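You operate a simulated robot arm through the tools that you are given. There is no shell and no other tool. Be economical: measure what you need, move in short steps, check, and stop when the job is done.

Carry out the task below with a simulated robot arm. There is one attempt and no reset: what you move stays moved.

TASK
Put one of the pinions from the middle shelf of the silver rack in the wire basket. Take the wire brush and leave it on the battery bench. Fetch the red box from the middle shelf of the steel rack and set it on the steel table. Open the lower right door. The order is free.

The check looks at the end state, three seconds after you hand in, the way a careful person would. Anything else that was tipped, shoved, dropped, spilled or broken makes it a failure.

THE ROBOT
A 6-joint arm with a fingered hand on a trunk, on a base that drives. Base frame: it is fixed to the floor where the robot stands at the start and does not move with it; the origin is under the middle of the robot, x ahead of it, y to its left, z up; the surface under the hand at the start is at about z = 910. Units: mm, degrees, N and s.
With the tool pointing down near the work surface it reaches from about 360 to 820 mm from the robot's upright axis, wherever it stands. Its first joint turns from -115.0 to 115.0 degrees. Places, roughly: battery bench [-7000, 4700, 900]; lower right door [-1000, 4500, 700]; pinion (3x3x5 cm) [500, -300, 900]; red box [-8000, 4750, 1000]; steel table [-7200, 2700, 900]; wire basket (16x11x11 cm) [-2600, 2800, 800]; wire brush (11x5x6 cm) [-7000, 3300, 900]. Payload 4 kg.
The tool frame sits at the grasp point between the pads (the TCP): z along the fingers, y along the line on which they close. The tips reach 26 mm beyond it. The gripper opens to 164 mm. The gripper's body begins 73 mm behind the TCP. The gripper is a hand of 5 fingers: y runs from the thumb to the fingers, the wrist lies at [0, 0, -239] in the tool frame, and closing takes about 1.5 s.
Orientation is that of the tool frame in the base frame, as a unit quaternion [w, x, y, z]. With the fingers straight down and closing along the base's y, the tool's x points along the base's -x, its y along +y and its z along -z.

THE INTERFACE
- The arm moves only by the tool nudge_tool. Its argument "motion" is a list that holds one entry, the list of rows, each a list of 6 numbers: the turn, a rotation vector about the tool's x, y, z in degrees, then the shift along the tool's x, y, z in mm. In form: [[[rx, ry, rz, tx, ty, tz], ...]]. A call has 1 to 10 rows; each row is the pose to reach, as a shift and turn from the pose commanded when the call began, along the tool's axes at that moment. "jaw" is the gripper command, from -1 (shut) to 1 (fully open), values between in proportion, set as the call begins (left out, the last holds). Each row takes 0.2 s and may step no farther than 50 mm and 8.6 degrees from the row before; otherwise, or with a gripper value out of range, the whole call is refused. Where a pose cannot be reached the arm comes as near as it can. A force on the tool above 40 N (or 10 N above the force at the start of the call, whichever is more), or a blocked arm, ends the call early, and 0.2 s more pass. The fingers move at their own pace (about 45 mm/s each) and stop on an object; they squeeze with about 30 N. The grip force told is the motor's: it shows also when the fingers shut on nothing. Time passes only in rows, and 0.2 s behind the last, so rows that repeat a pose let the fingers close. It gives the time, the measured TCP pose, the force on the tool (base axes), the opening and the grip force at its end, in the units of the frame above (readings bear some noise), with the torque about the TCP (base axes, N m) and any sound that the robot's microphone picked up.
- Cameras (640 x 400 px; columns grow to the right, rows downward): "scene" is now at [5.9, 146.2, 1766.1]; the picture's right is [-0.53, -0.85, 0.00], its down [-0.59, 0.38, -0.71] and it looks along [0.60, -0.38, -0.70] (base axes); focal length 255 px, centre (320, 200). "wrist" rides on the gripper at [51, -70, -93] in the tool frame; the picture's right is [0.81, 0.59, 0.00], its down [-0.43, 0.60, -0.68] and it looks along [-0.40, 0.55, 0.74] (tool axes); focal length 270 px, centre (320, 200). There is no depth. A picture from a camera that has moved, and an enlarged one, comes with that camera's place and axes in the base frame and with its lens. The place of the scene camera against the robot may be out by one fixed shift of up to 18 mm in any direction.
- grab_frame(camera): a new picture of that camera. No time passes.
- lift_body(by): slides the trunk up (or, below 0, down) by that many mm; the arm and the scene camera ride with it, the base frame stays. It gives what a move gives, with no picture.
- roll_base(legs): drives the robot by 1 to 6 legs, each [ahead, left, turn to the left] in mm, mm and degrees, along the robot's own axes; the way and the turn of a leg run together, so that a leg with both is an arc; at most 1500 mm and 180 degrees a leg. The arm and the cameras ride along, it lands a little off, and it stops where it bumps. It gives what a move gives.
- curl_fingers(finger1, finger2, finger3, finger4, thumb_bend): sets how far each is bent, from 0 (flat) to 100 (curled in); at 30 the hand is open as for a grip, at 70 the pads meet at the TCP. One left out holds its place. A second passes; each finger stops where it meets its share of the squeeze, and holds until it gets a number again. A gripper value or a shape takes the hand back. It gives what a move gives, with no picture; readings hold the bend of each and the force on the fingers (four entries, about 0 where the hand has none), thumb and palm.
- grasp_type(shape): the hand has 5 fingers and takes this shape, open, in about a second: jaw (thumb against the fingers, like two jaws); tri (thumb and two fingers); tip (a fingertip pinch); poke (one finger out to press); point (the index stretched); flat (the hand flat); cup (the hand cupped); fist (a fist). The gripper value then closes the fingers along that shape, each until it touches; the sizes above hold for jaw. It gives what a move gives, with no picture.
- aim_head(pan, tilt): turns the head with the scene camera to pan (to the left, within 155 degrees either way) and tilt (down, from -29 to 69), counted from straight ahead of the robot. It gives what a move gives.
- inspect(camera, box): a new picture of the part [left, top, right, bottom] of that camera's present view, enlarged. No time passes.
- job_done(): hands the job in; it is judged then, once.

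Work in short steps. Places have to be worked out from the pictures, the camera data and where the tool is seen: move nearer, look again, correct. Check each grasp and each placing, and mend what went wrong. You have 165 turns and 120 pictures in all, those below and enlarged ones among them. Open the gripper and draw the arm clear of the work before you hand the job in, unless the task says otherwise.

The tools are called after "Call:" as a command line: name --argument value ..., lists and objects as JSON in quotes. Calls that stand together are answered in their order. nudge_tool: Moves the arm, as the interface text tells. Its arguments: {"type":"object","properties":{"motion":{"type":"array"},"jaw":{"type":"number"}},"required":["motion"]} The other tools are called the same way: lift_body (by) slides the trunk up or down; grasp_type (shape) gives the hand a shape; curl_fingers (finger1, finger2, finger3, finger4, thumb_bend) moves the fingers one by one; roll_base (legs) drives the base; aim_head (pan, tilt) turns the head that bears the scene camera; grab_frame (camera) takes a picture; inspect (camera, box) takes an enlarged picture of a part of a camera's view; job_done () hands the job in.

At the start:

```text
time_s: 0.0
tool_pos: [384.9, -278.1, 1168.3]
ee_rot: [0.0, 0.0, 1.0, 0.0]
contact_force: [-0.4, 0.2, 0.3]
moment: [0.02, -0.01, 0.01]
grip_width: 163.8
finger_force: 0.2
shape: jaw
bend: [30.0, 30.0, 30.0, 30.0, 30.0]
finger forces: [0.1, 0.0, 0.0, 0.1, 0.0, 0.1]
trunk travel left (down, up): [-800.0, 190.0]
robot x, y, heading: [0.0, -1.9, 0.0]
head pan, tilt: [-32.3, 44.7]
```

scene: 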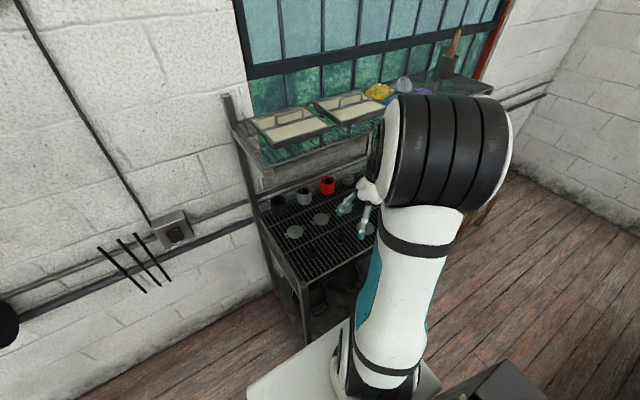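
wrist: 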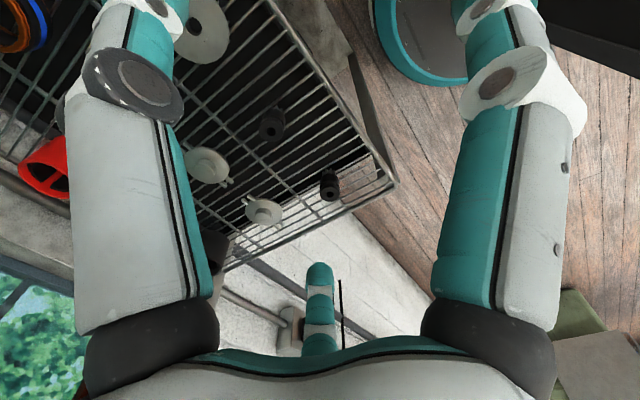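

The rack with the pinions is in front of me. I'll enlarge both views to identify the pinions.

Call:
inspect --camera "scene" --box '[220, 80, 420, 340]'

Call:
inspect --camera "wrist" --box '[0, 0, 420, 262]'

```text
1.54 times, centred on (320, 210) of scene
camera zoom: at [5.9, 146.2, 1766.1], right [-0.53, -0.85, 0.0], down [-0.59, 0.38, -0.71], along [0.6, -0.38, -0.7], focal length 393 px, centre (320, 185)
```

zoom: 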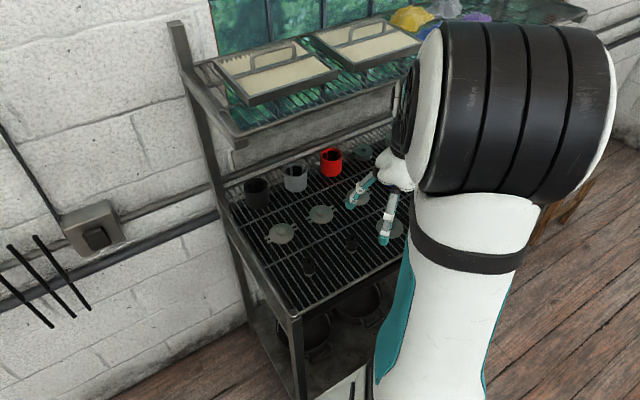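

```text
1.52 times, centred on (210, 131) of wrist
camera zoom: at [336.0, -348.5, 1261.6], right [-0.81, 0.59, 0.0], down [0.43, 0.6, 0.68], along [0.4, 0.55, -0.74], focal length 412 px, centre (488, 305)
```

zoom: 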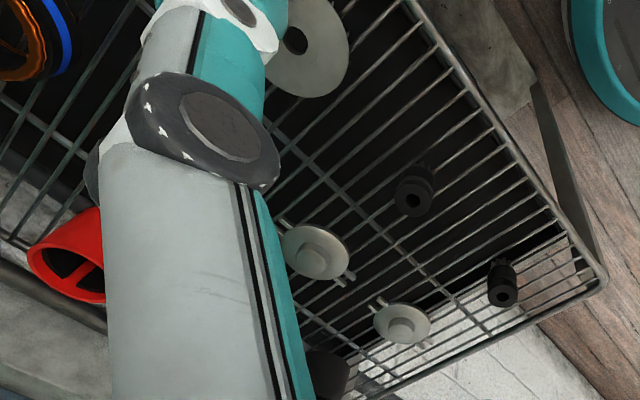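

Two pinions stand upright at about [491,-250] and [490,-122], base at z≈905. I move above the first one with the hand half open.

Call:
nudge_tool --motion '[[[0, 0, 0, -27, 7, 25], [0, 0, 0, -54, 14, 50], [0, 0, 0, -80, 20, 75], [0, 0, 0, -106, 26, 100], [0, 0, 0, -106, 26, 100]]]' --jaw 0.1

Call:
grab_frame --camera "wrist"

Call:
grab_frame --camera "scene"

```text
time_s: 1.2
tool_pos: [491.4, -251.9, 1068.8]
ee_rot: [0.0, 0.0, 1.0, 0.0]
contact_force: [0.0, -0.2, 0.1]
moment: [-0.01, -0.03, 0.0]
grip_width: 90.7
finger_force: 0.1
shape: jaw
bend: [35.0, 35.0, 35.0, 35.0, 70.0]
finger forces: [0.0, 0.1, 0.0, 0.1, 0.1, 0.0]
trunk travel left (down, up): [-800.0, 190.0]
robot x, y, heading: [1.3, 1.2, 0.2]
head pan, tilt: [-32.3, 44.7]
```

```text
115 pictures are left
camera wrist: at [441.9, -322.9, 1162.5], right [-0.81, 0.59, 0.0], down [0.43, 0.6, 0.68], along [0.4, 0.55, -0.74], focal length 270 px, centre (320, 200)
```

wrist: 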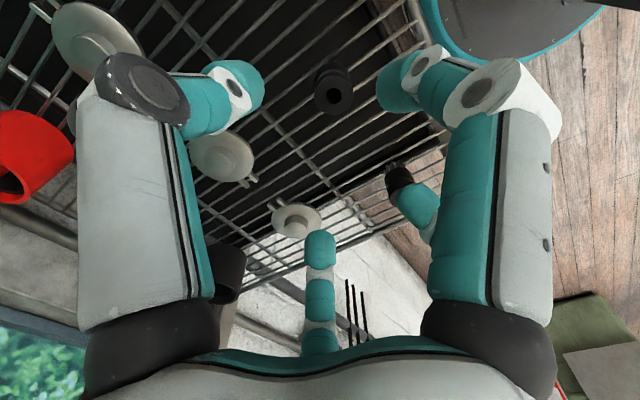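

```text
114 pictures are left
camera scene: at [5.2, 146.4, 1766.1], right [-0.53, -0.85, 0.0], down [-0.59, 0.38, -0.71], along [0.6, -0.38, -0.7], focal length 255 px, centre (320, 200)
```

scene: 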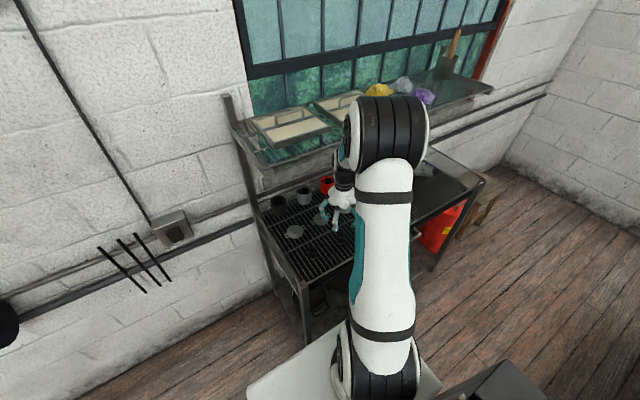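

The pinion is at about [482,-251]. Before descending, I close the hand in free air to learn where the fingers meet.

Call:
nudge_tool --motion '[[[0, 0, 0, 9, 0, 0], [0, 0, 0, 9, 0, 0], [0, 0, 0, 9, 0, 0], [0, 0, 0, 9, 0, 0], [0, 0, 0, 9, 0, 0], [0, 0, 0, 9, 0, 0], [0, 0, 0, 9, 0, 0], [0, 0, 0, 9, 0, 0]]]' --jaw -0.6

Call:
grab_frame --camera "wrist"

```text
time_s: 3.0
tool_pos: [482.0, -252.4, 1068.0]
ee_rot: [0.001, 0.0, 1.0, -0.001]
contact_force: [-0.2, 0.4, 0.5]
moment: [0.0, 0.03, -0.02]
grip_width: 33.1
finger_force: 0.1
shape: jaw
bend: [54.0, 54.0, 54.0, 54.0, 70.0]
finger forces: [0.1, 0.1, 0.0, 0.0, 0.1, 0.1]
trunk travel left (down, up): [-800.0, 190.0]
robot x, y, heading: [-3.7, 2.4, 0.2]
head pan, tilt: [-32.3, 44.7]
```

```text
113 pictures are left
camera wrist: at [433.2, -322.7, 1161.8], right [-0.81, 0.59, 0.0], down [0.43, 0.6, 0.68], along [0.4, 0.55, -0.74], focal length 270 px, centre (320, 200)
```

wrist: 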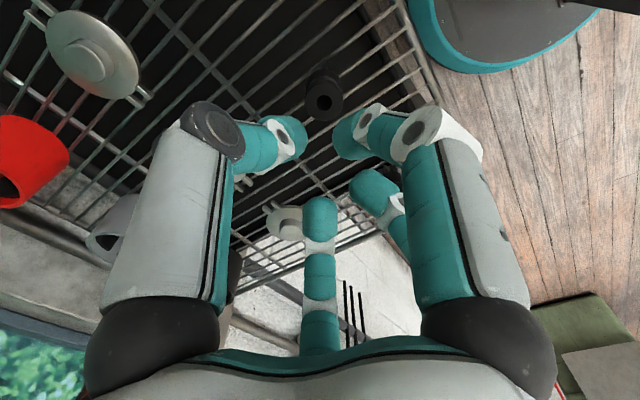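

The fingers converge radially on the TCP, so centring over the pinion (≈[480,-253]) works. I reopen and descend.

Call:
nudge_tool --motion '[[[0, 0, 0, 2, -1, 0], [0, 0, 0, 2, -1, 0], [0, 0, 0, 2, -1, 0], [0, 0, 0, 2, -1, 0], [0, 0, 0, 2, -1, 0], [0, 0, 0, 2, -1, 30], [0, 0, 0, 2, -1, 60], [0, 0, 0, 2, -1, 80]]]' --jaw 0.1

Call:
grab_frame --camera "wrist"

```text
time_s: 4.8
tool_pos: [480.0, -253.4, 987.2]
ee_rot: [0.0, 0.0, 1.0, 0.0]
contact_force: [1.2, -0.3, 0.7]
moment: [0.01, 0.01, 0.01]
grip_width: 89.8
finger_force: 0.1
shape: jaw
bend: [35.0, 35.0, 35.0, 35.0, 70.0]
finger forces: [0.0, 0.0, 0.0, 0.0, 0.0, 0.0]
trunk travel left (down, up): [-800.0, 190.0]
robot x, y, heading: [-2.6, 4.8, -0.0]
head pan, tilt: [-32.3, 44.7]
```

```text
112 pictures are left
camera wrist: at [430.5, -322.9, 1080.5], right [-0.81, 0.59, 0.0], down [0.43, 0.6, 0.68], along [0.4, 0.55, -0.74], focal length 270 px, centre (320, 200)
```

wrist: 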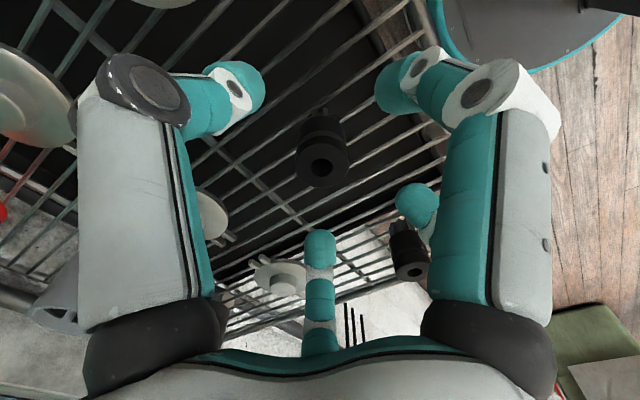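

The pinion sits well centred. I check the finger close to the second pinion before descending further.

Call:
inspect --camera "wrist" --box '[280, 150, 480, 300]'

```text
2.67 times, centred on (380, 225) of wrist
camera zoom: at [430.5, -322.9, 1080.5], right [-0.81, 0.59, 0.0], down [0.43, 0.6, 0.68], along [0.4, 0.55, -0.74], focal length 721 px, centre (160, 133)
```

zoom: 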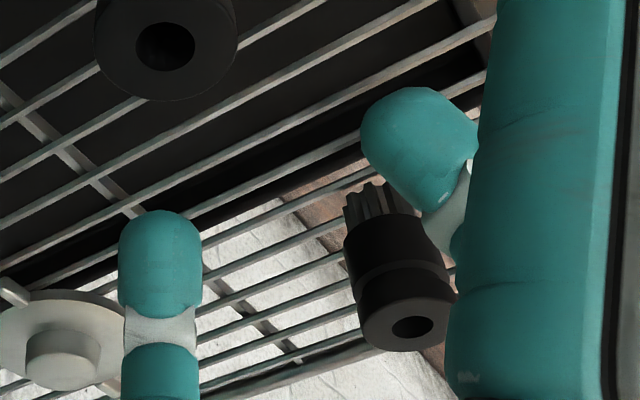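

The fingers are clear of the second pinion. I go down the last 42 mm, with a slight correction.

Call:
nudge_tool --motion '[[[0, 0, 0, -2, 2, 15], [0, 0, 0, -2, 2, 30], [0, 0, 0, -2, 2, 42], [0, 0, 0, -2, 2, 42]]]'

Call:
nudge_tool --motion '[[[0, 0, 0, 0, 0, 0], [0, 0, 0, 0, 0, 0], [0, 0, 0, 0, 0, 0], [0, 0, 0, 0, 0, 0], [0, 0, 0, 0, 0, 0], [0, 0, 0, 0, 0, 0], [0, 0, 0, 0, 0, 0], [0, 0, 0, 0, 0, 0]]]' --jaw -1

Call:
grab_frame --camera "wrist"

```text
time_s: 5.8
tool_pos: [482.7, -251.1, 946.4]
ee_rot: [0.0, -0.001, 1.0, 0.0]
contact_force: [-0.4, 0.0, -0.5]
moment: [-0.04, 0.0, -0.01]
grip_width: 89.9
finger_force: 0.0
shape: jaw
bend: [35.0, 35.0, 35.0, 35.0, 70.0]
finger forces: [0.0, 0.0, 0.0, 0.0, 0.1, 0.0]
trunk travel left (down, up): [-800.0, 190.0]
robot x, y, heading: [2.6, 0.5, 0.0]
head pan, tilt: [-32.3, 44.7]
```

```text
time_s: 7.6
tool_pos: [482.1, -251.6, 946.2]
ee_rot: [0.001, 0.0, 1.0, 0.0]
contact_force: [0.2, 0.7, -0.6]
moment: [-0.02, -0.01, 0.01]
grip_width: 24.1
finger_force: 29.6
shape: jaw
bend: [78.0, 77.0, 77.0, 77.0, 70.0]
finger forces: [25.8, 26.8, 26.7, 26.1, 27.0, 0.1]
trunk travel left (down, up): [-800.0, 190.0]
robot x, y, heading: [-4.1, -2.7, 0.1]
head pan, tilt: [-32.3, 44.7]
```

```text
110 pictures are left
camera wrist: at [432.9, -321.4, 1039.5], right [-0.81, 0.59, 0.0], down [0.43, 0.6, 0.68], along [0.4, 0.55, -0.74], focal length 270 px, centre (320, 200)
```

wrist: 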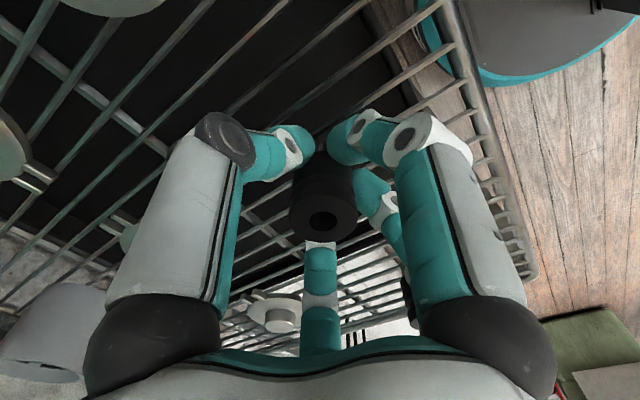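

All fingers press on the pinion (24 mm, ~30 N). I lift it and draw back.

Call:
nudge_tool --motion '[[[0, 0, 0, 0, 0, -20], [0, 0, 0, 0, 0, -60], [0, 0, 0, 0, 0, -105], [0, 0, 0, 0, 0, -150], [0, 0, 0, 35, 0, -180], [0, 0, 0, 70, 0, -210], [0, 0, 0, 100, 0, -230]]]'

Call:
aim_head --pan 90 --tilt 15

Call:
grab_frame --camera "scene"

Call:
grab_frame --camera "wrist"

Call:
aim_head --pan 150 --tilt 15

Call:
grab_frame --camera "scene"

```text
time_s: 9.2
tool_pos: [381.1, -250.8, 1176.5]
ee_rot: [0.0, -0.001, 1.0, 0.0]
contact_force: [0.6, 0.6, -1.0]
moment: [0.03, 0.0, -0.01]
grip_width: 23.9
finger_force: 29.4
shape: jaw
bend: [78.0, 77.0, 77.0, 77.0, 70.0]
finger forces: [25.8, 26.7, 26.7, 26.0, 27.0, 0.1]
trunk travel left (down, up): [-800.0, 190.0]
robot x, y, heading: [2.7, 0.3, 0.2]
head pan, tilt: [-32.3, 44.7]
```

```text
time_s: 11.2
tool_pos: [383.1, -250.9, 1176.1]
ee_rot: [0.0, 0.0, 1.0, 0.0]
contact_force: [0.6, -0.1, -0.5]
moment: [-0.02, 0.04, 0.02]
grip_width: 23.6
finger_force: 30.2
shape: jaw
bend: [78.0, 77.0, 77.0, 77.0, 70.0]
finger forces: [25.8, 26.8, 26.6, 26.0, 27.0, 0.1]
trunk travel left (down, up): [-800.0, 190.0]
robot x, y, heading: [-0.1, -0.8, -0.2]
head pan, tilt: [90.0, 15.0]
```

```text
109 pictures are left
camera scene: at [-62.9, 283.1, 1812.5], right [1.0, 0.0, 0.0], down [0.0, -0.26, -0.97], along [0.0, 0.97, -0.26], focal length 255 px, centre (320, 200)
```

scene: 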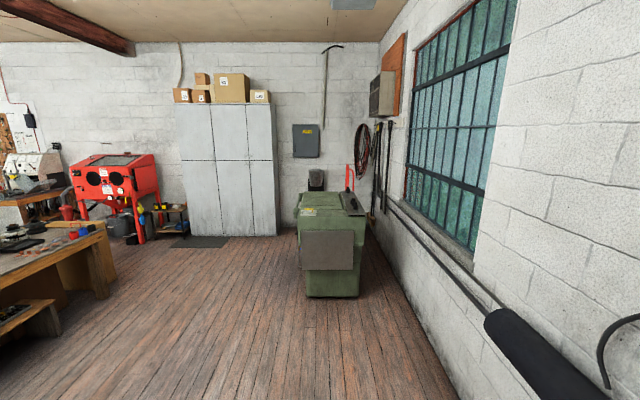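

```text
108 pictures are left
camera wrist: at [333.1, -321.3, 1269.5], right [-0.81, 0.59, 0.0], down [0.43, 0.6, 0.68], along [0.4, 0.55, -0.74], focal length 270 px, centre (320, 200)
```

wrist: 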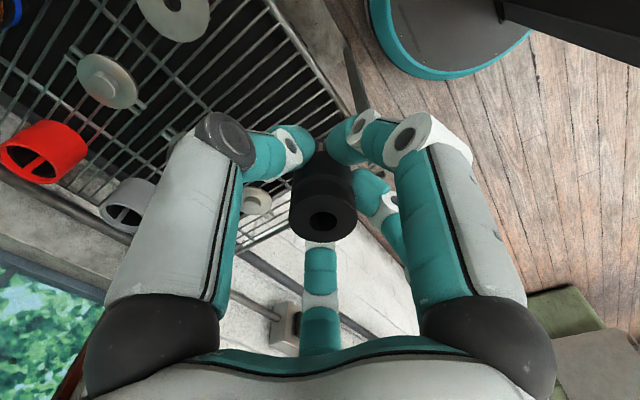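

```text
time_s: 12.5
tool_pos: [382.3, -251.6, 1175.5]
ee_rot: [0.0, -0.001, 1.0, 0.001]
contact_force: [0.3, 0.3, -1.0]
moment: [-0.06, 0.0, 0.0]
grip_width: 23.9
finger_force: 29.7
shape: jaw
bend: [78.0, 77.0, 77.0, 77.0, 70.0]
finger forces: [25.8, 26.8, 26.8, 26.0, 26.9, 0.1]
trunk travel left (down, up): [-800.0, 190.0]
robot x, y, heading: [-0.6, -2.8, 0.1]
head pan, tilt: [150.0, 15.0]
```

```text
107 pictures are left
camera scene: at [-143.8, 236.5, 1812.5], right [0.5, 0.87, 0.0], down [0.22, -0.13, -0.97], along [-0.84, 0.48, -0.26], focal length 255 px, centre (320, 200)
```

scene: 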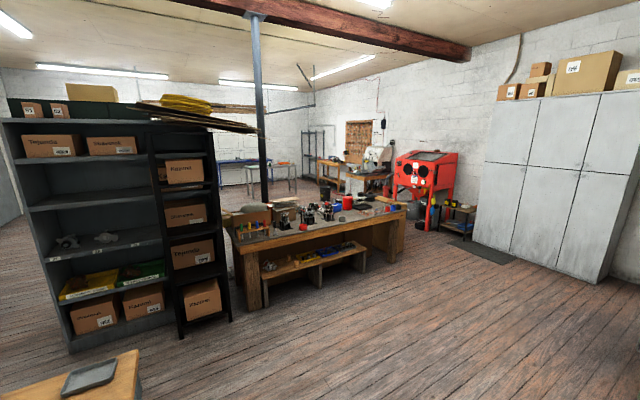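

The pinion is held. The basket should be at the near right corner of the wooden bench (front edge x≈-2450). I drive over the clear floor to face it from x≈-1500.

Call:
roll_base --legs '[[-250, 0, 0], [0, 1500, 0], [0, 0, 180], [1150, 0, 0], [0, -1250, 0]]'

Call:
aim_head --pan 0 --tilt 35

Call:
grab_frame --camera "scene"

```text
time_s: 40.2
tool_pos: [-1830.8, 2963.4, 1177.0]
ee_rot: [0.0, 1.0, 0.018, 0.001]
contact_force: [-0.4, 0.4, -1.2]
moment: [-0.04, -0.02, 0.04]
grip_width: 23.6
finger_force: 30.1
shape: jaw
bend: [78.0, 77.0, 77.0, 77.0, 70.0]
finger forces: [25.6, 26.2, 26.9, 25.9, 26.8, 0.0]
trunk travel left (down, up): [-800.0, 190.0]
robot x, y, heading: [-1439.0, 2722.3, -178.2]
head pan, tilt: [150.0, 15.0]
```

```text
time_s: 42.5
tool_pos: [-1831.4, 2962.5, 1176.8]
ee_rot: [0.001, 1.0, 0.016, -0.001]
contact_force: [-0.2, 0.2, -1.5]
moment: [0.03, -0.01, -0.01]
grip_width: 23.7
finger_force: 30.4
shape: jaw
bend: [78.0, 77.0, 77.0, 77.0, 70.0]
finger forces: [25.6, 26.3, 26.9, 25.9, 26.8, 0.0]
trunk travel left (down, up): [-800.0, 190.0]
robot x, y, heading: [-1444.1, 2725.7, -178.1]
head pan, tilt: [0.0, 35.0]
```

```text
106 pictures are left
camera scene: at [-1465.3, 2542.6, 1780.5], right [-0.03, 1.0, 0.0], down [0.57, 0.02, -0.82], along [-0.82, -0.03, -0.57], focal length 255 px, centre (320, 200)
```

scene: 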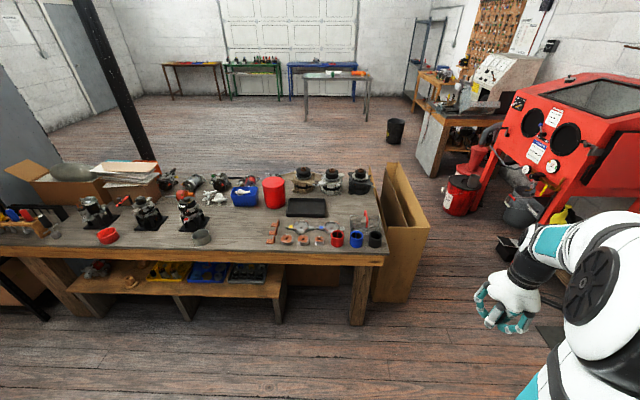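

The bench corner is in view; I zoom in to find the basket.

Call:
inspect --camera "scene" --box '[240, 150, 420, 270]'

```text
3.33 times, centred on (330, 210) of scene
camera zoom: at [-1465.3, 2542.6, 1780.5], right [-0.03, 1.0, 0.0], down [0.57, 0.02, -0.82], along [-0.82, -0.03, -0.57], focal length 851 px, centre (287, 167)
```

zoom: 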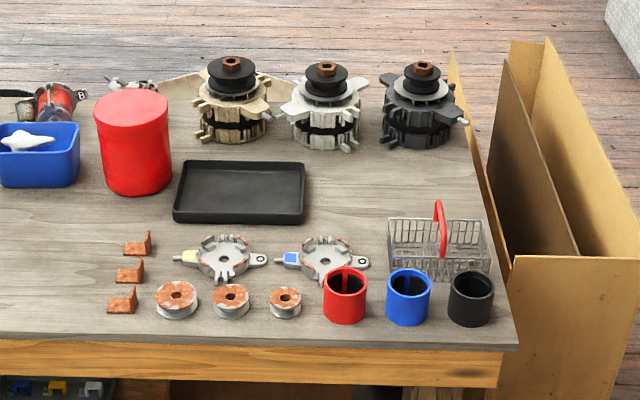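

The basket (red handle spanning across its middle) is at about [-2617,2772], bench front edge x≈-2422. I drive 540 mm closer and look again.

Call:
roll_base --legs '[[540, 0, -1.9]]'

Call:
aim_head --pan 0 --tilt 55

Call:
grab_frame --camera "scene"

Call:
grab_frame --camera "wrist"

```text
time_s: 45.7
tool_pos: [-2366.3, 2968.0, 1175.8]
ee_rot: [0.0, 1.0, -0.001, 0.001]
contact_force: [-0.3, 0.1, -1.3]
moment: [-0.01, -0.01, 0.01]
grip_width: 23.6
finger_force: 30.0
shape: jaw
bend: [78.0, 77.0, 77.0, 77.0, 70.0]
finger forces: [25.6, 26.4, 27.0, 25.9, 26.9, 0.1]
trunk travel left (down, up): [-800.0, 190.0]
robot x, y, heading: [-1984.0, 2714.7, 179.7]
head pan, tilt: [0.0, 35.0]
```

```text
time_s: 46.5
tool_pos: [-2365.5, 2967.1, 1176.4]
ee_rot: [0.0, 1.0, -0.001, 0.0]
contact_force: [0.3, 0.5, -1.1]
moment: [0.03, 0.01, -0.01]
grip_width: 23.9
finger_force: 29.6
shape: jaw
bend: [78.0, 77.0, 77.0, 77.0, 70.0]
finger forces: [25.5, 26.4, 26.9, 26.0, 26.8, 0.0]
trunk travel left (down, up): [-800.0, 190.0]
robot x, y, heading: [-1980.4, 2711.5, 179.9]
head pan, tilt: [0.0, 55.0]
```

```text
104 pictures are left
camera scene: at [-1999.1, 2534.7, 1752.3], right [0.0, 1.0, 0.0], down [0.82, 0.0, -0.57], along [-0.57, 0.0, -0.82], focal length 255 px, centre (320, 200)
```

scene: 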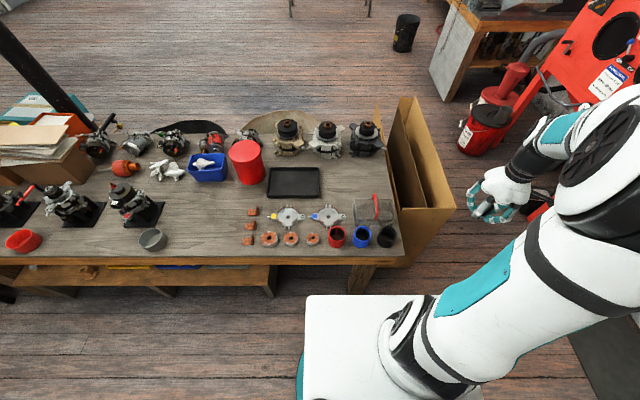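

```text
103 pictures are left
camera wrist: at [-2314.1, 3036.5, 1269.6], right [0.81, -0.59, 0.0], down [-0.43, -0.59, 0.68], along [-0.4, -0.55, -0.74], focal length 270 px, centre (320, 200)
```

wrist: 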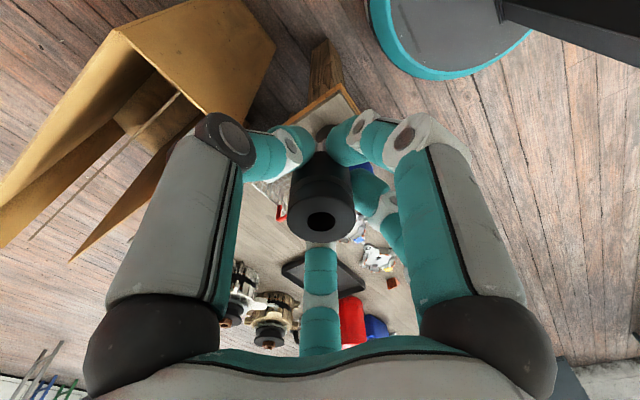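

Zooming to locate the basket precisely from here.

Call:
inspect --camera "scene" --box '[320, 180, 416, 240]'

```text
6.67 times, centred on (368, 210) of scene
camera zoom: at [-1999.1, 2534.7, 1752.3], right [0.0, 1.0, 0.0], down [0.82, 0.0, -0.57], along [-0.57, 0.0, -0.82], focal length 1702 px, centre (0, 133)
```

zoom: 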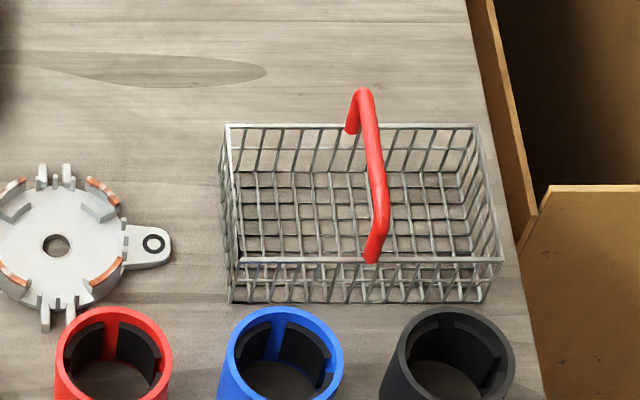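

Rim is at z≈859, x −2632…−2525, y 2681…2841, handle at y≈2762 up to z≈915. I'll aim for the right half, at [-2578,2806]. First I move across high up.

Call:
nudge_tool --motion '[[[0, 0, 0, -35, 27, 0], [0, 0, 0, -70, 54, 10], [0, 0, 0, -106, 80, 30], [0, 0, 0, -141, 107, 60], [0, 0, 0, -177, 134, 90], [0, 0, 0, -212, 161, 120], [0, 0, 0, -212, 161, 160], [0, 0, 0, -212, 161, 200], [0, 0, 0, -212, 161, 200]]]'

Call:
grab_frame --camera "wrist"

Call:
inspect --camera "scene" --box '[290, 130, 450, 230]'

```text
refused: row 4 steps farther than a row can; nothing moved
```

```text
101 pictures are left
camera wrist: at [-2314.1, 3036.5, 1269.6], right [0.81, -0.59, 0.0], down [-0.43, -0.59, 0.68], along [-0.4, -0.55, -0.74], focal length 270 px, centre (320, 200)
```

wrist: 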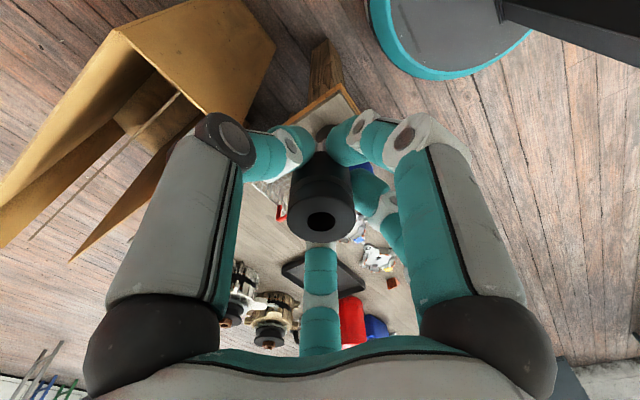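

```text
4.00 times, centred on (370, 180) of scene
camera zoom: at [-1999.1, 2534.7, 1752.3], right [0.0, 1.0, 0.0], down [0.82, 0.0, -0.57], along [-0.57, 0.0, -0.82], focal length 1021 px, centre (120, 280)
```

zoom: 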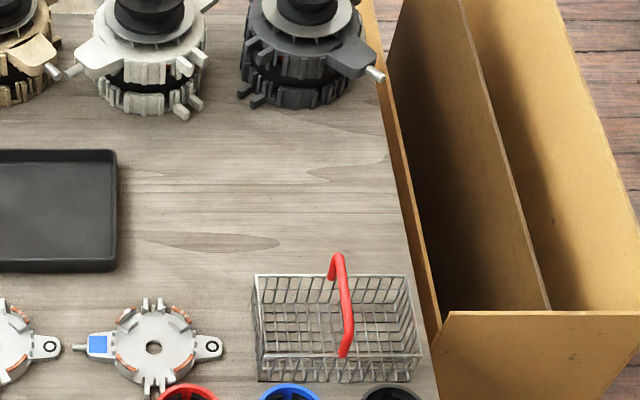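

One step was too long; I resend with smaller steps.

Call:
nudge_tool --motion '[[[0, 0, 0, -35, 27, 0], [0, 0, 0, -70, 54, 10], [0, 0, 0, -106, 80, 30], [0, 0, 0, -141, 107, 50], [0, 0, 0, -177, 134, 70], [0, 0, 0, -212, 161, 90], [0, 0, 0, -212, 161, 130], [0, 0, 0, -212, 161, 165], [0, 0, 0, -212, 161, 200], [0, 0, 0, -212, 161, 200]]]'

Call:
grab_frame --camera "wrist"

Call:
inspect --camera "scene" --box '[290, 130, 450, 230]'

```text
time_s: 48.7
tool_pos: [-2578.2, 2807.8, 976.6]
ee_rot: [0.0, 1.0, 0.0, 0.001]
contact_force: [0.9, -0.3, -0.3]
moment: [0.03, 0.01, -0.02]
grip_width: 23.8
finger_force: 29.7
shape: jaw
bend: [78.0, 78.0, 77.0, 77.0, 70.0]
finger forces: [25.7, 26.2, 27.0, 25.8, 26.8, 0.0]
trunk travel left (down, up): [-800.0, 190.0]
robot x, y, heading: [-1984.6, 2714.9, 179.9]
head pan, tilt: [0.0, 55.0]
```

```text
99 pictures are left
camera wrist: at [-2526.3, 2876.5, 1069.9], right [0.81, -0.59, 0.0], down [-0.43, -0.59, 0.68], along [-0.4, -0.55, -0.74], focal length 270 px, centre (320, 200)
```

wrist: 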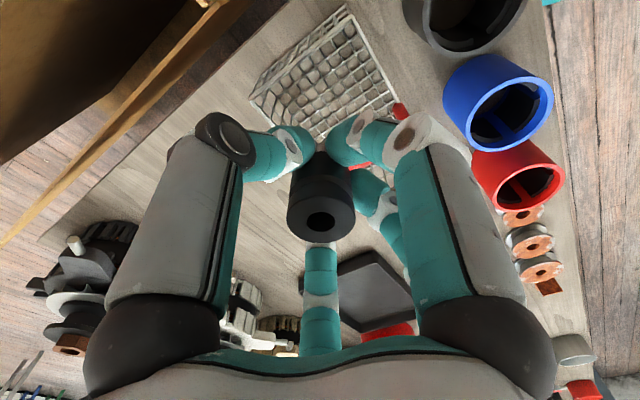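

```text
4.00 times, centred on (370, 180) of scene
camera zoom: at [-1998.6, 2534.4, 1752.3], right [0.0, 1.0, 0.0], down [0.82, 0.0, -0.57], along [-0.57, 0.0, -0.82], focal length 1021 px, centre (120, 280)
```

zoom: 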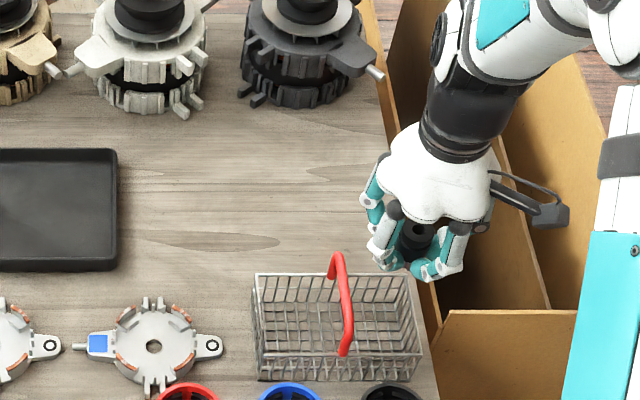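

The hand is over the right half as planned. I lower to TCP z≈932 and check clearance with the handle.

Call:
nudge_tool --motion '[[[0, 0, 0, 0, 2, 22], [0, 0, 0, 0, 2, 44], [0, 0, 0, 0, 2, 44]]]'

Call:
inspect --camera "wrist" --box '[220, 0, 480, 162]'

Call:
inspect --camera "scene" --box '[330, 170, 410, 220]'

```text
time_s: 49.5
tool_pos: [-2576.8, 2804.2, 931.4]
ee_rot: [0.001, 1.0, -0.001, 0.0]
contact_force: [0.0, -0.4, -1.4]
moment: [0.0, 0.01, 0.03]
grip_width: 23.8
finger_force: 29.9
shape: jaw
bend: [78.0, 78.0, 77.0, 77.0, 70.0]
finger forces: [25.6, 26.3, 27.0, 25.9, 26.7, 0.1]
trunk travel left (down, up): [-800.0, 190.0]
robot x, y, heading: [-1981.4, 2713.7, 179.9]
head pan, tilt: [0.0, 55.0]
```

```text
2.46 times, centred on (350, 81) of wrist
camera zoom: at [-2526.0, 2873.8, 1025.9], right [0.81, -0.59, 0.0], down [-0.43, -0.59, 0.68], along [-0.4, -0.55, -0.74], focal length 665 px, centre (246, 493)
```

zoom: 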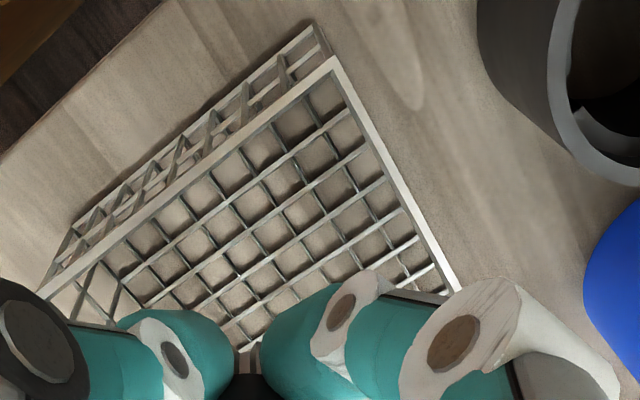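

```text
8.00 times, centred on (370, 195) of scene
camera zoom: at [-1998.9, 2534.5, 1752.3], right [0.0, 1.0, 0.0], down [0.82, 0.0, -0.57], along [-0.57, 0.0, -0.82], focal length 2043 px, centre (-80, 240)
```

zoom: 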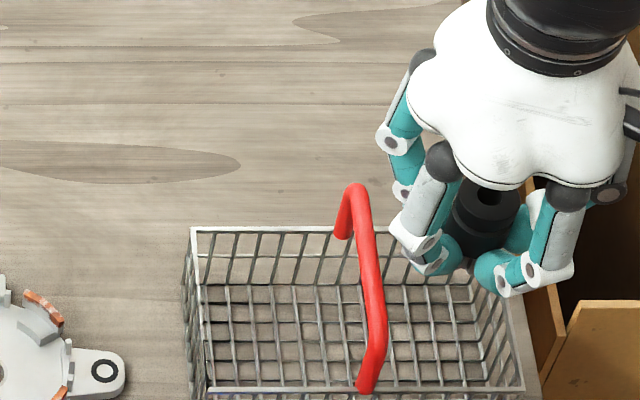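

The pinion is above the right half, but a knuckle is near the handle plane. I shift 6 mm away, lower 15 mm and open only slightly to let it drop in.

Call:
nudge_tool --motion '[[[0, 0, 0, 0, -6, 0], [0, 0, 0, 0, -6, 15], [0, 0, 0, 0, -6, 15]]]'

Call:
nudge_tool --motion '[[[0, 0, 0, 0, 0, 0], [0, 0, 0, 0, 0, 0], [0, 0, 0, 0, 0, 0], [0, 0, 0, 0, 0, 0], [0, 0, 0, 0, 0, 0]]]' --jaw -0.4

Call:
inspect --camera "scene" --box '[330, 170, 410, 220]'

```text
time_s: 50.3
tool_pos: [-2576.7, 2811.2, 917.3]
ee_rot: [0.0, 1.0, -0.001, 0.002]
contact_force: [1.0, 0.0, -2.0]
moment: [0.03, -0.01, -0.02]
grip_width: 23.9
finger_force: 30.3
shape: jaw
bend: [78.0, 78.0, 77.0, 77.0, 70.0]
finger forces: [25.7, 26.2, 27.1, 25.8, 26.8, 0.0]
trunk travel left (down, up): [-800.0, 190.0]
robot x, y, heading: [-1981.1, 2713.1, 180.0]
head pan, tilt: [0.0, 55.0]
```

```text
time_s: 51.5
tool_pos: [-2578.5, 2809.9, 916.1]
ee_rot: [0.0, 1.0, -0.001, 0.0]
contact_force: [-0.2, 0.4, -0.2]
moment: [0.0, -0.01, 0.03]
grip_width: 48.9
finger_force: 0.1
shape: jaw
bend: [48.0, 48.0, 48.0, 48.0, 70.0]
finger forces: [0.0, 0.1, 0.0, 0.0, 0.0, 0.1]
trunk travel left (down, up): [-800.0, 190.0]
robot x, y, heading: [-1984.9, 2716.8, 180.0]
head pan, tilt: [0.0, 55.0]
```

```text
8.00 times, centred on (370, 195) of scene
camera zoom: at [-1999.0, 2534.6, 1752.3], right [0.0, 1.0, 0.0], down [0.82, 0.0, -0.57], along [-0.57, 0.0, -0.82], focal length 2043 px, centre (-80, 240)
```

zoom: 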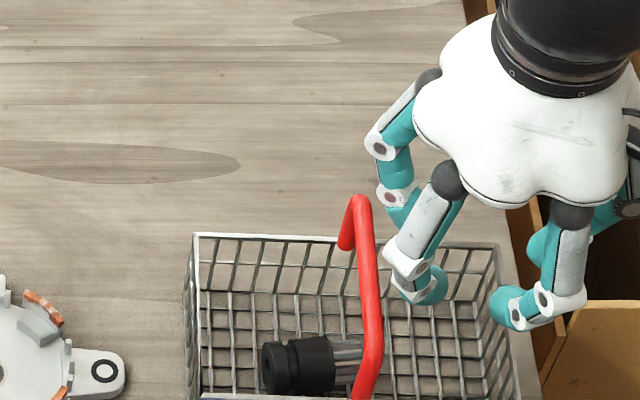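

The pinion lies in the basket. I raise the hand straight up, close to avoid snagging.

Call:
nudge_tool --motion '[[[0, 0, 0, 0, -3, -15], [0, 0, 0, 0, -3, -50], [0, 0, 0, 0, -3, -95], [0, 0, 0, 0, -3, -140], [0, 0, 0, 0, -3, -185], [0, 0, 0, 0, -3, -230], [0, 0, 0, 45, -3, -240], [0, 0, 0, 90, -3, -240], [0, 0, 0, 135, -3, -240], [0, 0, 0, 180, -3, -240]]]'

Call:
inspect --camera "scene" --box '[320, 160, 416, 220]'

Call:
aim_head --pan -45 --tilt 15

Call:
grab_frame --camera "scene"

```text
time_s: 53.7
tool_pos: [-2395.9, 2812.8, 1157.3]
ee_rot: [0.0, 1.0, 0.001, 0.0]
contact_force: [-0.1, -0.9, 0.2]
moment: [0.0, 0.0, -0.03]
grip_width: 48.9
finger_force: 0.2
shape: jaw
bend: [48.0, 48.0, 48.0, 48.0, 70.0]
finger forces: [0.1, 0.1, 0.1, 0.1, 0.0, 0.0]
trunk travel left (down, up): [-800.0, 190.0]
robot x, y, heading: [-1982.5, 2713.5, 179.8]
head pan, tilt: [0.0, 55.0]
```

```text
6.67 times, centred on (368, 190) of scene
camera zoom: at [-1997.0, 2534.3, 1752.2], right [0.0, 1.0, 0.0], down [0.82, 0.0, -0.57], along [-0.57, 0.0, -0.82], focal length 1702 px, centre (0, 267)
```

zoom: 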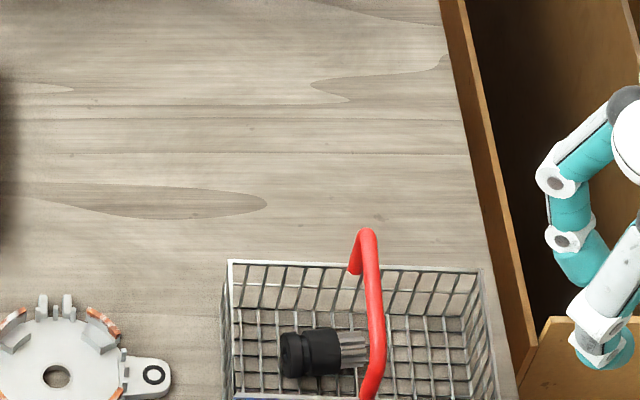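

```text
time_s: 54.8
tool_pos: [-2398.7, 2814.0, 1156.2]
ee_rot: [-0.001, 1.0, -0.001, 0.0]
contact_force: [0.4, -0.2, 0.4]
moment: [-0.03, 0.0, 0.01]
grip_width: 49.2
finger_force: 0.0
shape: jaw
bend: [48.0, 48.0, 48.0, 48.0, 70.0]
finger forces: [0.0, 0.0, 0.0, 0.1, 0.0, 0.0]
trunk travel left (down, up): [-800.0, 190.0]
robot x, y, heading: [-1981.2, 2716.5, 180.1]
head pan, tilt: [-45.0, 15.0]
```

```text
93 pictures are left
camera scene: at [-1992.7, 2600.6, 1812.4], right [0.71, 0.71, 0.0], down [0.18, -0.18, -0.97], along [-0.68, 0.68, -0.26], focal length 255 px, centre (320, 200)
```

scene: 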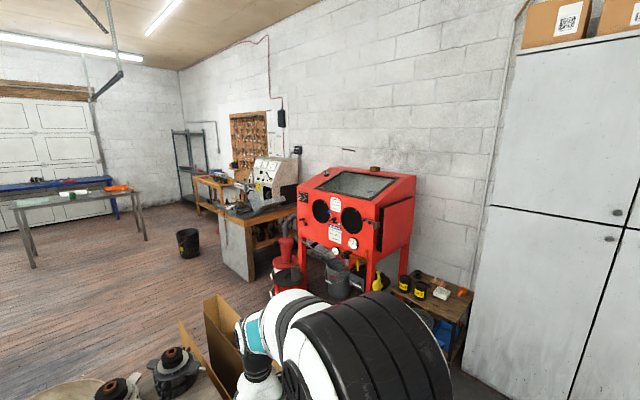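

Basket done. Now the cabinet: I look right toward the doors.

Call:
aim_head --pan -95 --tilt 20

Call:
grab_frame --camera "scene"

```text
time_s: 56.0
tool_pos: [-2398.3, 2814.6, 1157.2]
ee_rot: [0.0, 1.0, -0.001, 0.0]
contact_force: [0.7, -0.3, 0.4]
moment: [-0.02, 0.0, 0.0]
grip_width: 49.3
finger_force: 0.0
shape: jaw
bend: [48.0, 48.0, 48.0, 48.0, 70.0]
finger forces: [0.1, 0.1, 0.0, 0.0, 0.0, 0.0]
trunk travel left (down, up): [-800.0, 190.0]
robot x, y, heading: [-1981.3, 2718.4, 179.9]
head pan, tilt: [-95.0, 20.0]
```

```text
92 pictures are left
camera scene: at [-1918.6, 2627.3, 1804.4], right [1.0, -0.09, 0.0], down [-0.03, -0.34, -0.94], along [0.08, 0.94, -0.34], focal length 255 px, centre (320, 200)
```

scene: 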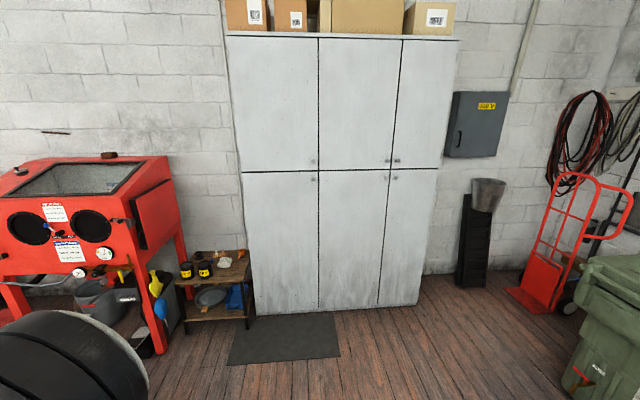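

Knobs are visible around (392,160–180); I zoom in.

Call:
inspect --camera "scene" --box '[360, 140, 440, 190]'

```text
8.00 times, centred on (400, 165) of scene
camera zoom: at [-1918.6, 2627.3, 1804.4], right [1.0, -0.09, 0.0], down [-0.03, -0.34, -0.94], along [0.08, 0.94, -0.34], focal length 2043 px, centre (-320, 480)
```

zoom: 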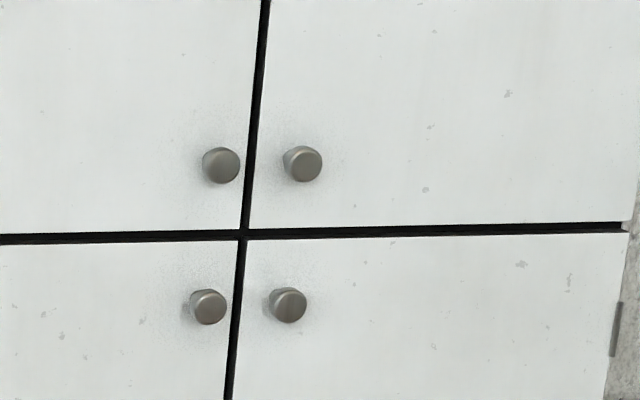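

The lower-right door's knob is on its left edge at ≈[-1157,4510,1286], hinge on the right at x≈-797. I back off the bench, turn to face +y and drive nearer.

Call:
roll_base --legs '[[-730, 0, 0], [0, 0, -90], [850, 0, 0]]'

Call:
aim_head --pan 0 --tilt 25

Call:
grab_frame --camera "scene"

```text
time_s: 67.9
tool_pos: [-1132.1, 3978.7, 1158.1]
ee_rot: [0.0, -0.699, 0.715, 0.001]
contact_force: [0.5, 0.2, -0.9]
moment: [-0.02, 0.03, 0.01]
grip_width: 49.2
finger_force: 0.0
shape: jaw
bend: [48.0, 48.0, 48.0, 48.0, 70.0]
finger forces: [0.1, 0.0, 0.1, 0.1, 0.1, 0.0]
trunk travel left (down, up): [-800.0, 190.0]
robot x, y, heading: [-1242.3, 3564.6, 88.8]
head pan, tilt: [-95.0, 20.0]
```

```text
time_s: 69.6
tool_pos: [-1132.7, 3976.7, 1157.2]
ee_rot: [0.0, -0.699, 0.715, 0.0]
contact_force: [-0.2, -0.5, 0.9]
moment: [0.0, 0.01, -0.01]
grip_width: 48.9
finger_force: 0.0
shape: jaw
bend: [48.0, 48.0, 48.0, 48.0, 70.0]
finger forces: [0.1, 0.0, 0.0, 0.0, 0.0, 0.1]
trunk travel left (down, up): [-800.0, 190.0]
robot x, y, heading: [-1240.1, 3563.6, 88.9]
head pan, tilt: [0.0, 25.0]
```

```text
90 pictures are left
camera scene: at [-1426.3, 3605.6, 1796.3], right [1.0, -0.02, 0.0], down [-0.01, -0.42, -0.91], along [0.02, 0.91, -0.42], focal length 255 px, centre (320, 200)
```

scene: 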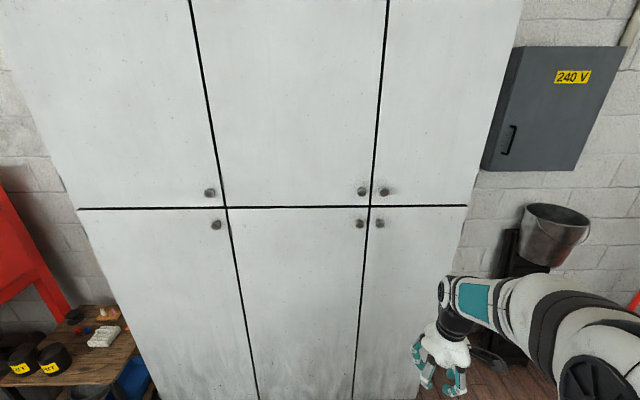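

Knob triangulates to ≈[-1180,4455,1303]. I rotate the hand to point forward (−90° about tool y) while moving to a pre-pose about 250 mm in front of it.

Call:
nudge_tool --motion '[[[0, -8.5, 0, -20, 4, -13], [0, -17, 0, -40, 8, -26], [0, -25.5, 0, -60, 12, -39], [0, -34, 0, -80, 16, -52], [0, -42.5, 0, -100, 20, -65], [0, -51, 0, -120, 24, -78], [0, -59.5, 0, -140, 28, -91], [0, -68, 0, -160, 32, -104], [0, -76.5, 0, -180, 36, -117], [0, -85, 0, -200, 40, -130]]]' --jaw -0.2

Call:
grab_frame --camera "wrist"

Call:
grab_frame --camera "scene"

```text
time_s: 71.8
tool_pos: [-1181.3, 4129.9, 1338.0]
ee_rot: [0.359, -0.602, 0.623, 0.347]
contact_force: [0.5, 0.4, 0.9]
moment: [0.0, -0.04, 0.0]
grip_width: 65.3
finger_force: 0.0
shape: jaw
bend: [42.0, 42.0, 42.0, 42.0, 70.0]
finger forces: [0.1, 0.0, 0.1, 0.0, 0.1, 0.0]
out of reach, approached as far as the arm can: row 6, 7, 8, 9, 10
trunk travel left (down, up): [-800.0, 190.0]
robot x, y, heading: [-1236.3, 3569.5, 88.8]
head pan, tilt: [0.0, 25.0]
```

```text
89 pictures are left
camera wrist: at [-1113.3, 4020.6, 1341.3], right [-0.6, -0.39, -0.7], down [-0.61, -0.35, 0.71], along [-0.52, 0.85, -0.02], focal length 270 px, centre (320, 200)
```

wrist: 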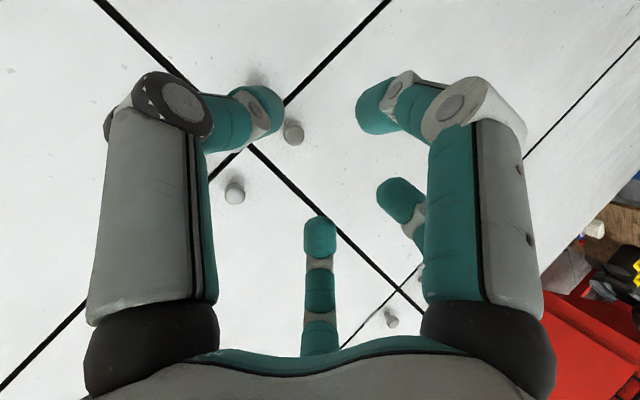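

```text
88 pictures are left
camera scene: at [-1426.4, 3605.7, 1796.3], right [1.0, -0.02, 0.0], down [-0.01, -0.42, -0.91], along [0.02, 0.91, -0.42], focal length 255 px, centre (320, 200)
```

scene: 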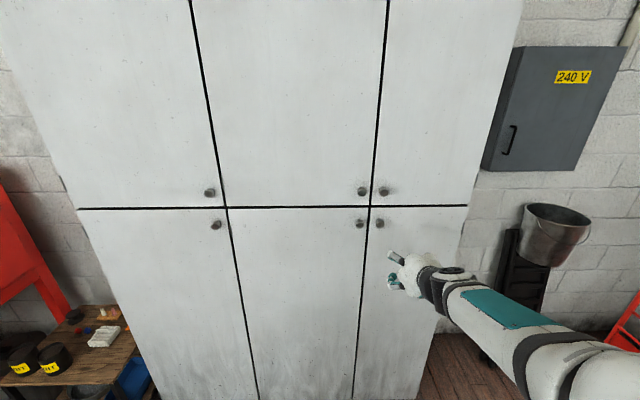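

The arm stopped short of horizontal, likely because the wrist was too close to its shoulder. I extend forward along the tool axis and see how it responds.

Call:
nudge_tool --motion '[[[0, 0, 0, 0, 0, 30], [0, 0, 0, 0, 0, 60], [0, 0, 0, 0, 0, 90], [0, 0, 0, 0, 0, 90]]]'

```text
time_s: 72.8
tool_pos: [-1174.6, 4200.6, 1320.3]
ee_rot: [0.356, -0.603, 0.636, 0.324]
contact_force: [0.1, -0.5, 1.1]
moment: [0.0, -0.05, 0.01]
grip_width: 65.2
finger_force: 0.0
shape: jaw
bend: [42.0, 42.0, 42.0, 42.0, 70.0]
finger forces: [0.0, 0.0, 0.0, 0.0, 0.0, 0.1]
out of reach, approached as far as the arm can: row 1, 2, 3
trunk travel left (down, up): [-800.0, 190.0]
robot x, y, heading: [-1237.6, 3567.5, 88.8]
head pan, tilt: [0.0, 25.0]
```

Orientation is still limited to ~32° below horizontal. I lower the trunk 250 mm so that the hand works higher relative to the shoulder, then raise the tool back.

Call:
lift_body --by -250

Call:
nudge_tool --motion '[[[0, 0, 0, -30, 0, 0], [0, 0, 0, -70, 0, 0], [0, 0, 0, -110, 0, 0], [0, 0, 0, -150, 0, 0], [0, 0, 0, -190, 0, 0], [0, 0, 0, -230, 0, 0], [0, 0, 0, -230, 0, 0]]]'

Call:
grab_frame --camera "scene"

```text
time_s: 75.4
tool_pos: [-1174.7, 4200.8, 1070.7]
ee_rot: [0.355, -0.604, 0.636, 0.324]
contact_force: [-0.3, -0.6, -0.2]
moment: [0.02, -0.01, 0.01]
grip_width: 65.2
finger_force: 0.0
shape: jaw
bend: [42.0, 42.0, 42.0, 42.0, 70.0]
finger forces: [0.0, 0.1, 0.1, 0.1, 0.1, 0.0]
trunk travel left (down, up): [-550.0, 440.0]
robot x, y, heading: [-1234.3, 3564.8, 88.8]
head pan, tilt: [0.0, 25.0]
```

```text
time_s: 77.0
tool_pos: [-1171.1, 4322.8, 1264.4]
ee_rot: [0.356, -0.603, 0.637, 0.324]
contact_force: [-0.4, 0.2, -0.2]
moment: [-0.01, 0.01, 0.02]
grip_width: 65.3
finger_force: 0.1
shape: jaw
bend: [42.0, 42.0, 42.0, 42.0, 70.0]
finger forces: [0.1, 0.1, 0.1, 0.0, 0.1, 0.1]
trunk travel left (down, up): [-550.0, 440.0]
robot x, y, heading: [-1236.7, 3565.1, 88.8]
head pan, tilt: [0.0, 25.0]
```

```text
87 pictures are left
camera scene: at [-1426.4, 3605.5, 1546.3], right [1.0, -0.02, 0.0], down [-0.01, -0.42, -0.91], along [0.02, 0.91, -0.42], focal length 255 px, centre (320, 200)
```

scene: 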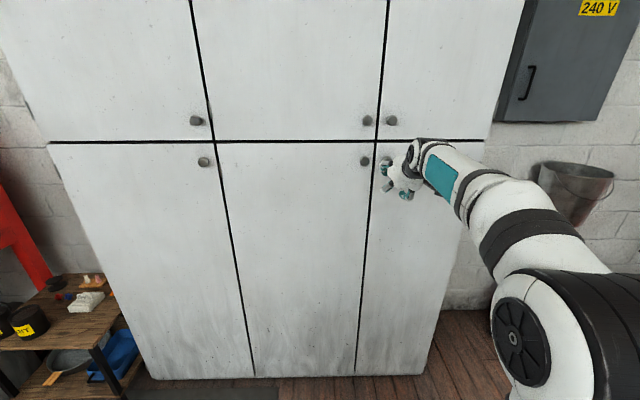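

Moves are relative to the reached pose; now wrist is higher, I retry pitching the hand up by 32°.

Call:
nudge_tool --motion '[[[0, -8, 0, 0, 0, -10], [0, -16, 0, 0, 0, -20], [0, -24, 0, 0, 0, -30], [0, -32, 0, 0, 0, -40], [0, -32, 0, 0, 0, -40]]]'

Call:
grab_frame --camera "wrist"

Call:
grab_frame --camera "scene"

```text
time_s: 78.2
tool_pos: [-1173.0, 4290.3, 1286.4]
ee_rot: [0.517, -0.491, 0.514, 0.477]
contact_force: [-0.4, -0.2, -0.3]
moment: [0.04, -0.01, -0.02]
grip_width: 65.3
finger_force: 0.0
shape: jaw
bend: [42.0, 42.0, 42.0, 42.0, 70.0]
finger forces: [0.0, 0.0, 0.0, 0.0, 0.0, 0.0]
out of reach, approached as far as the arm can: row 3
trunk travel left (down, up): [-550.0, 440.0]
robot x, y, heading: [-1238.6, 3570.1, 88.8]
head pan, tilt: [0.0, 25.0]
```

```text
86 pictures are left
camera wrist: at [-1107.3, 4191.0, 1237.2], right [-0.57, 0.03, -0.82], down [-0.64, -0.63, 0.43], along [-0.51, 0.77, 0.38], focal length 270 px, centre (320, 200)
```

wrist: 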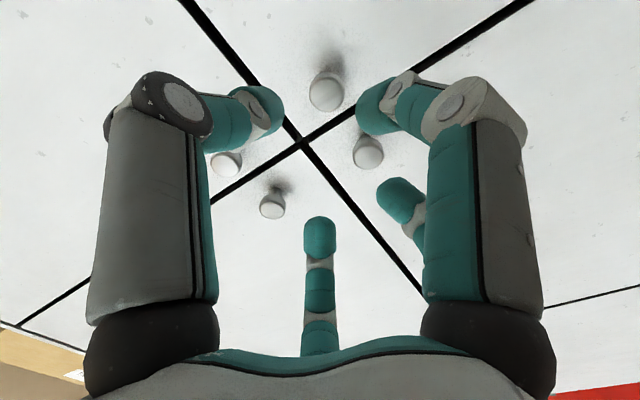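

```text
85 pictures are left
camera scene: at [-1426.3, 3605.5, 1546.3], right [1.0, -0.02, 0.0], down [-0.01, -0.42, -0.91], along [0.02, 0.91, -0.42], focal length 255 px, centre (320, 200)
```

scene: 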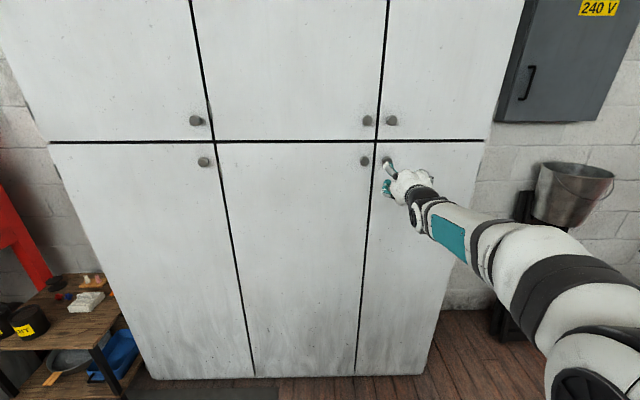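

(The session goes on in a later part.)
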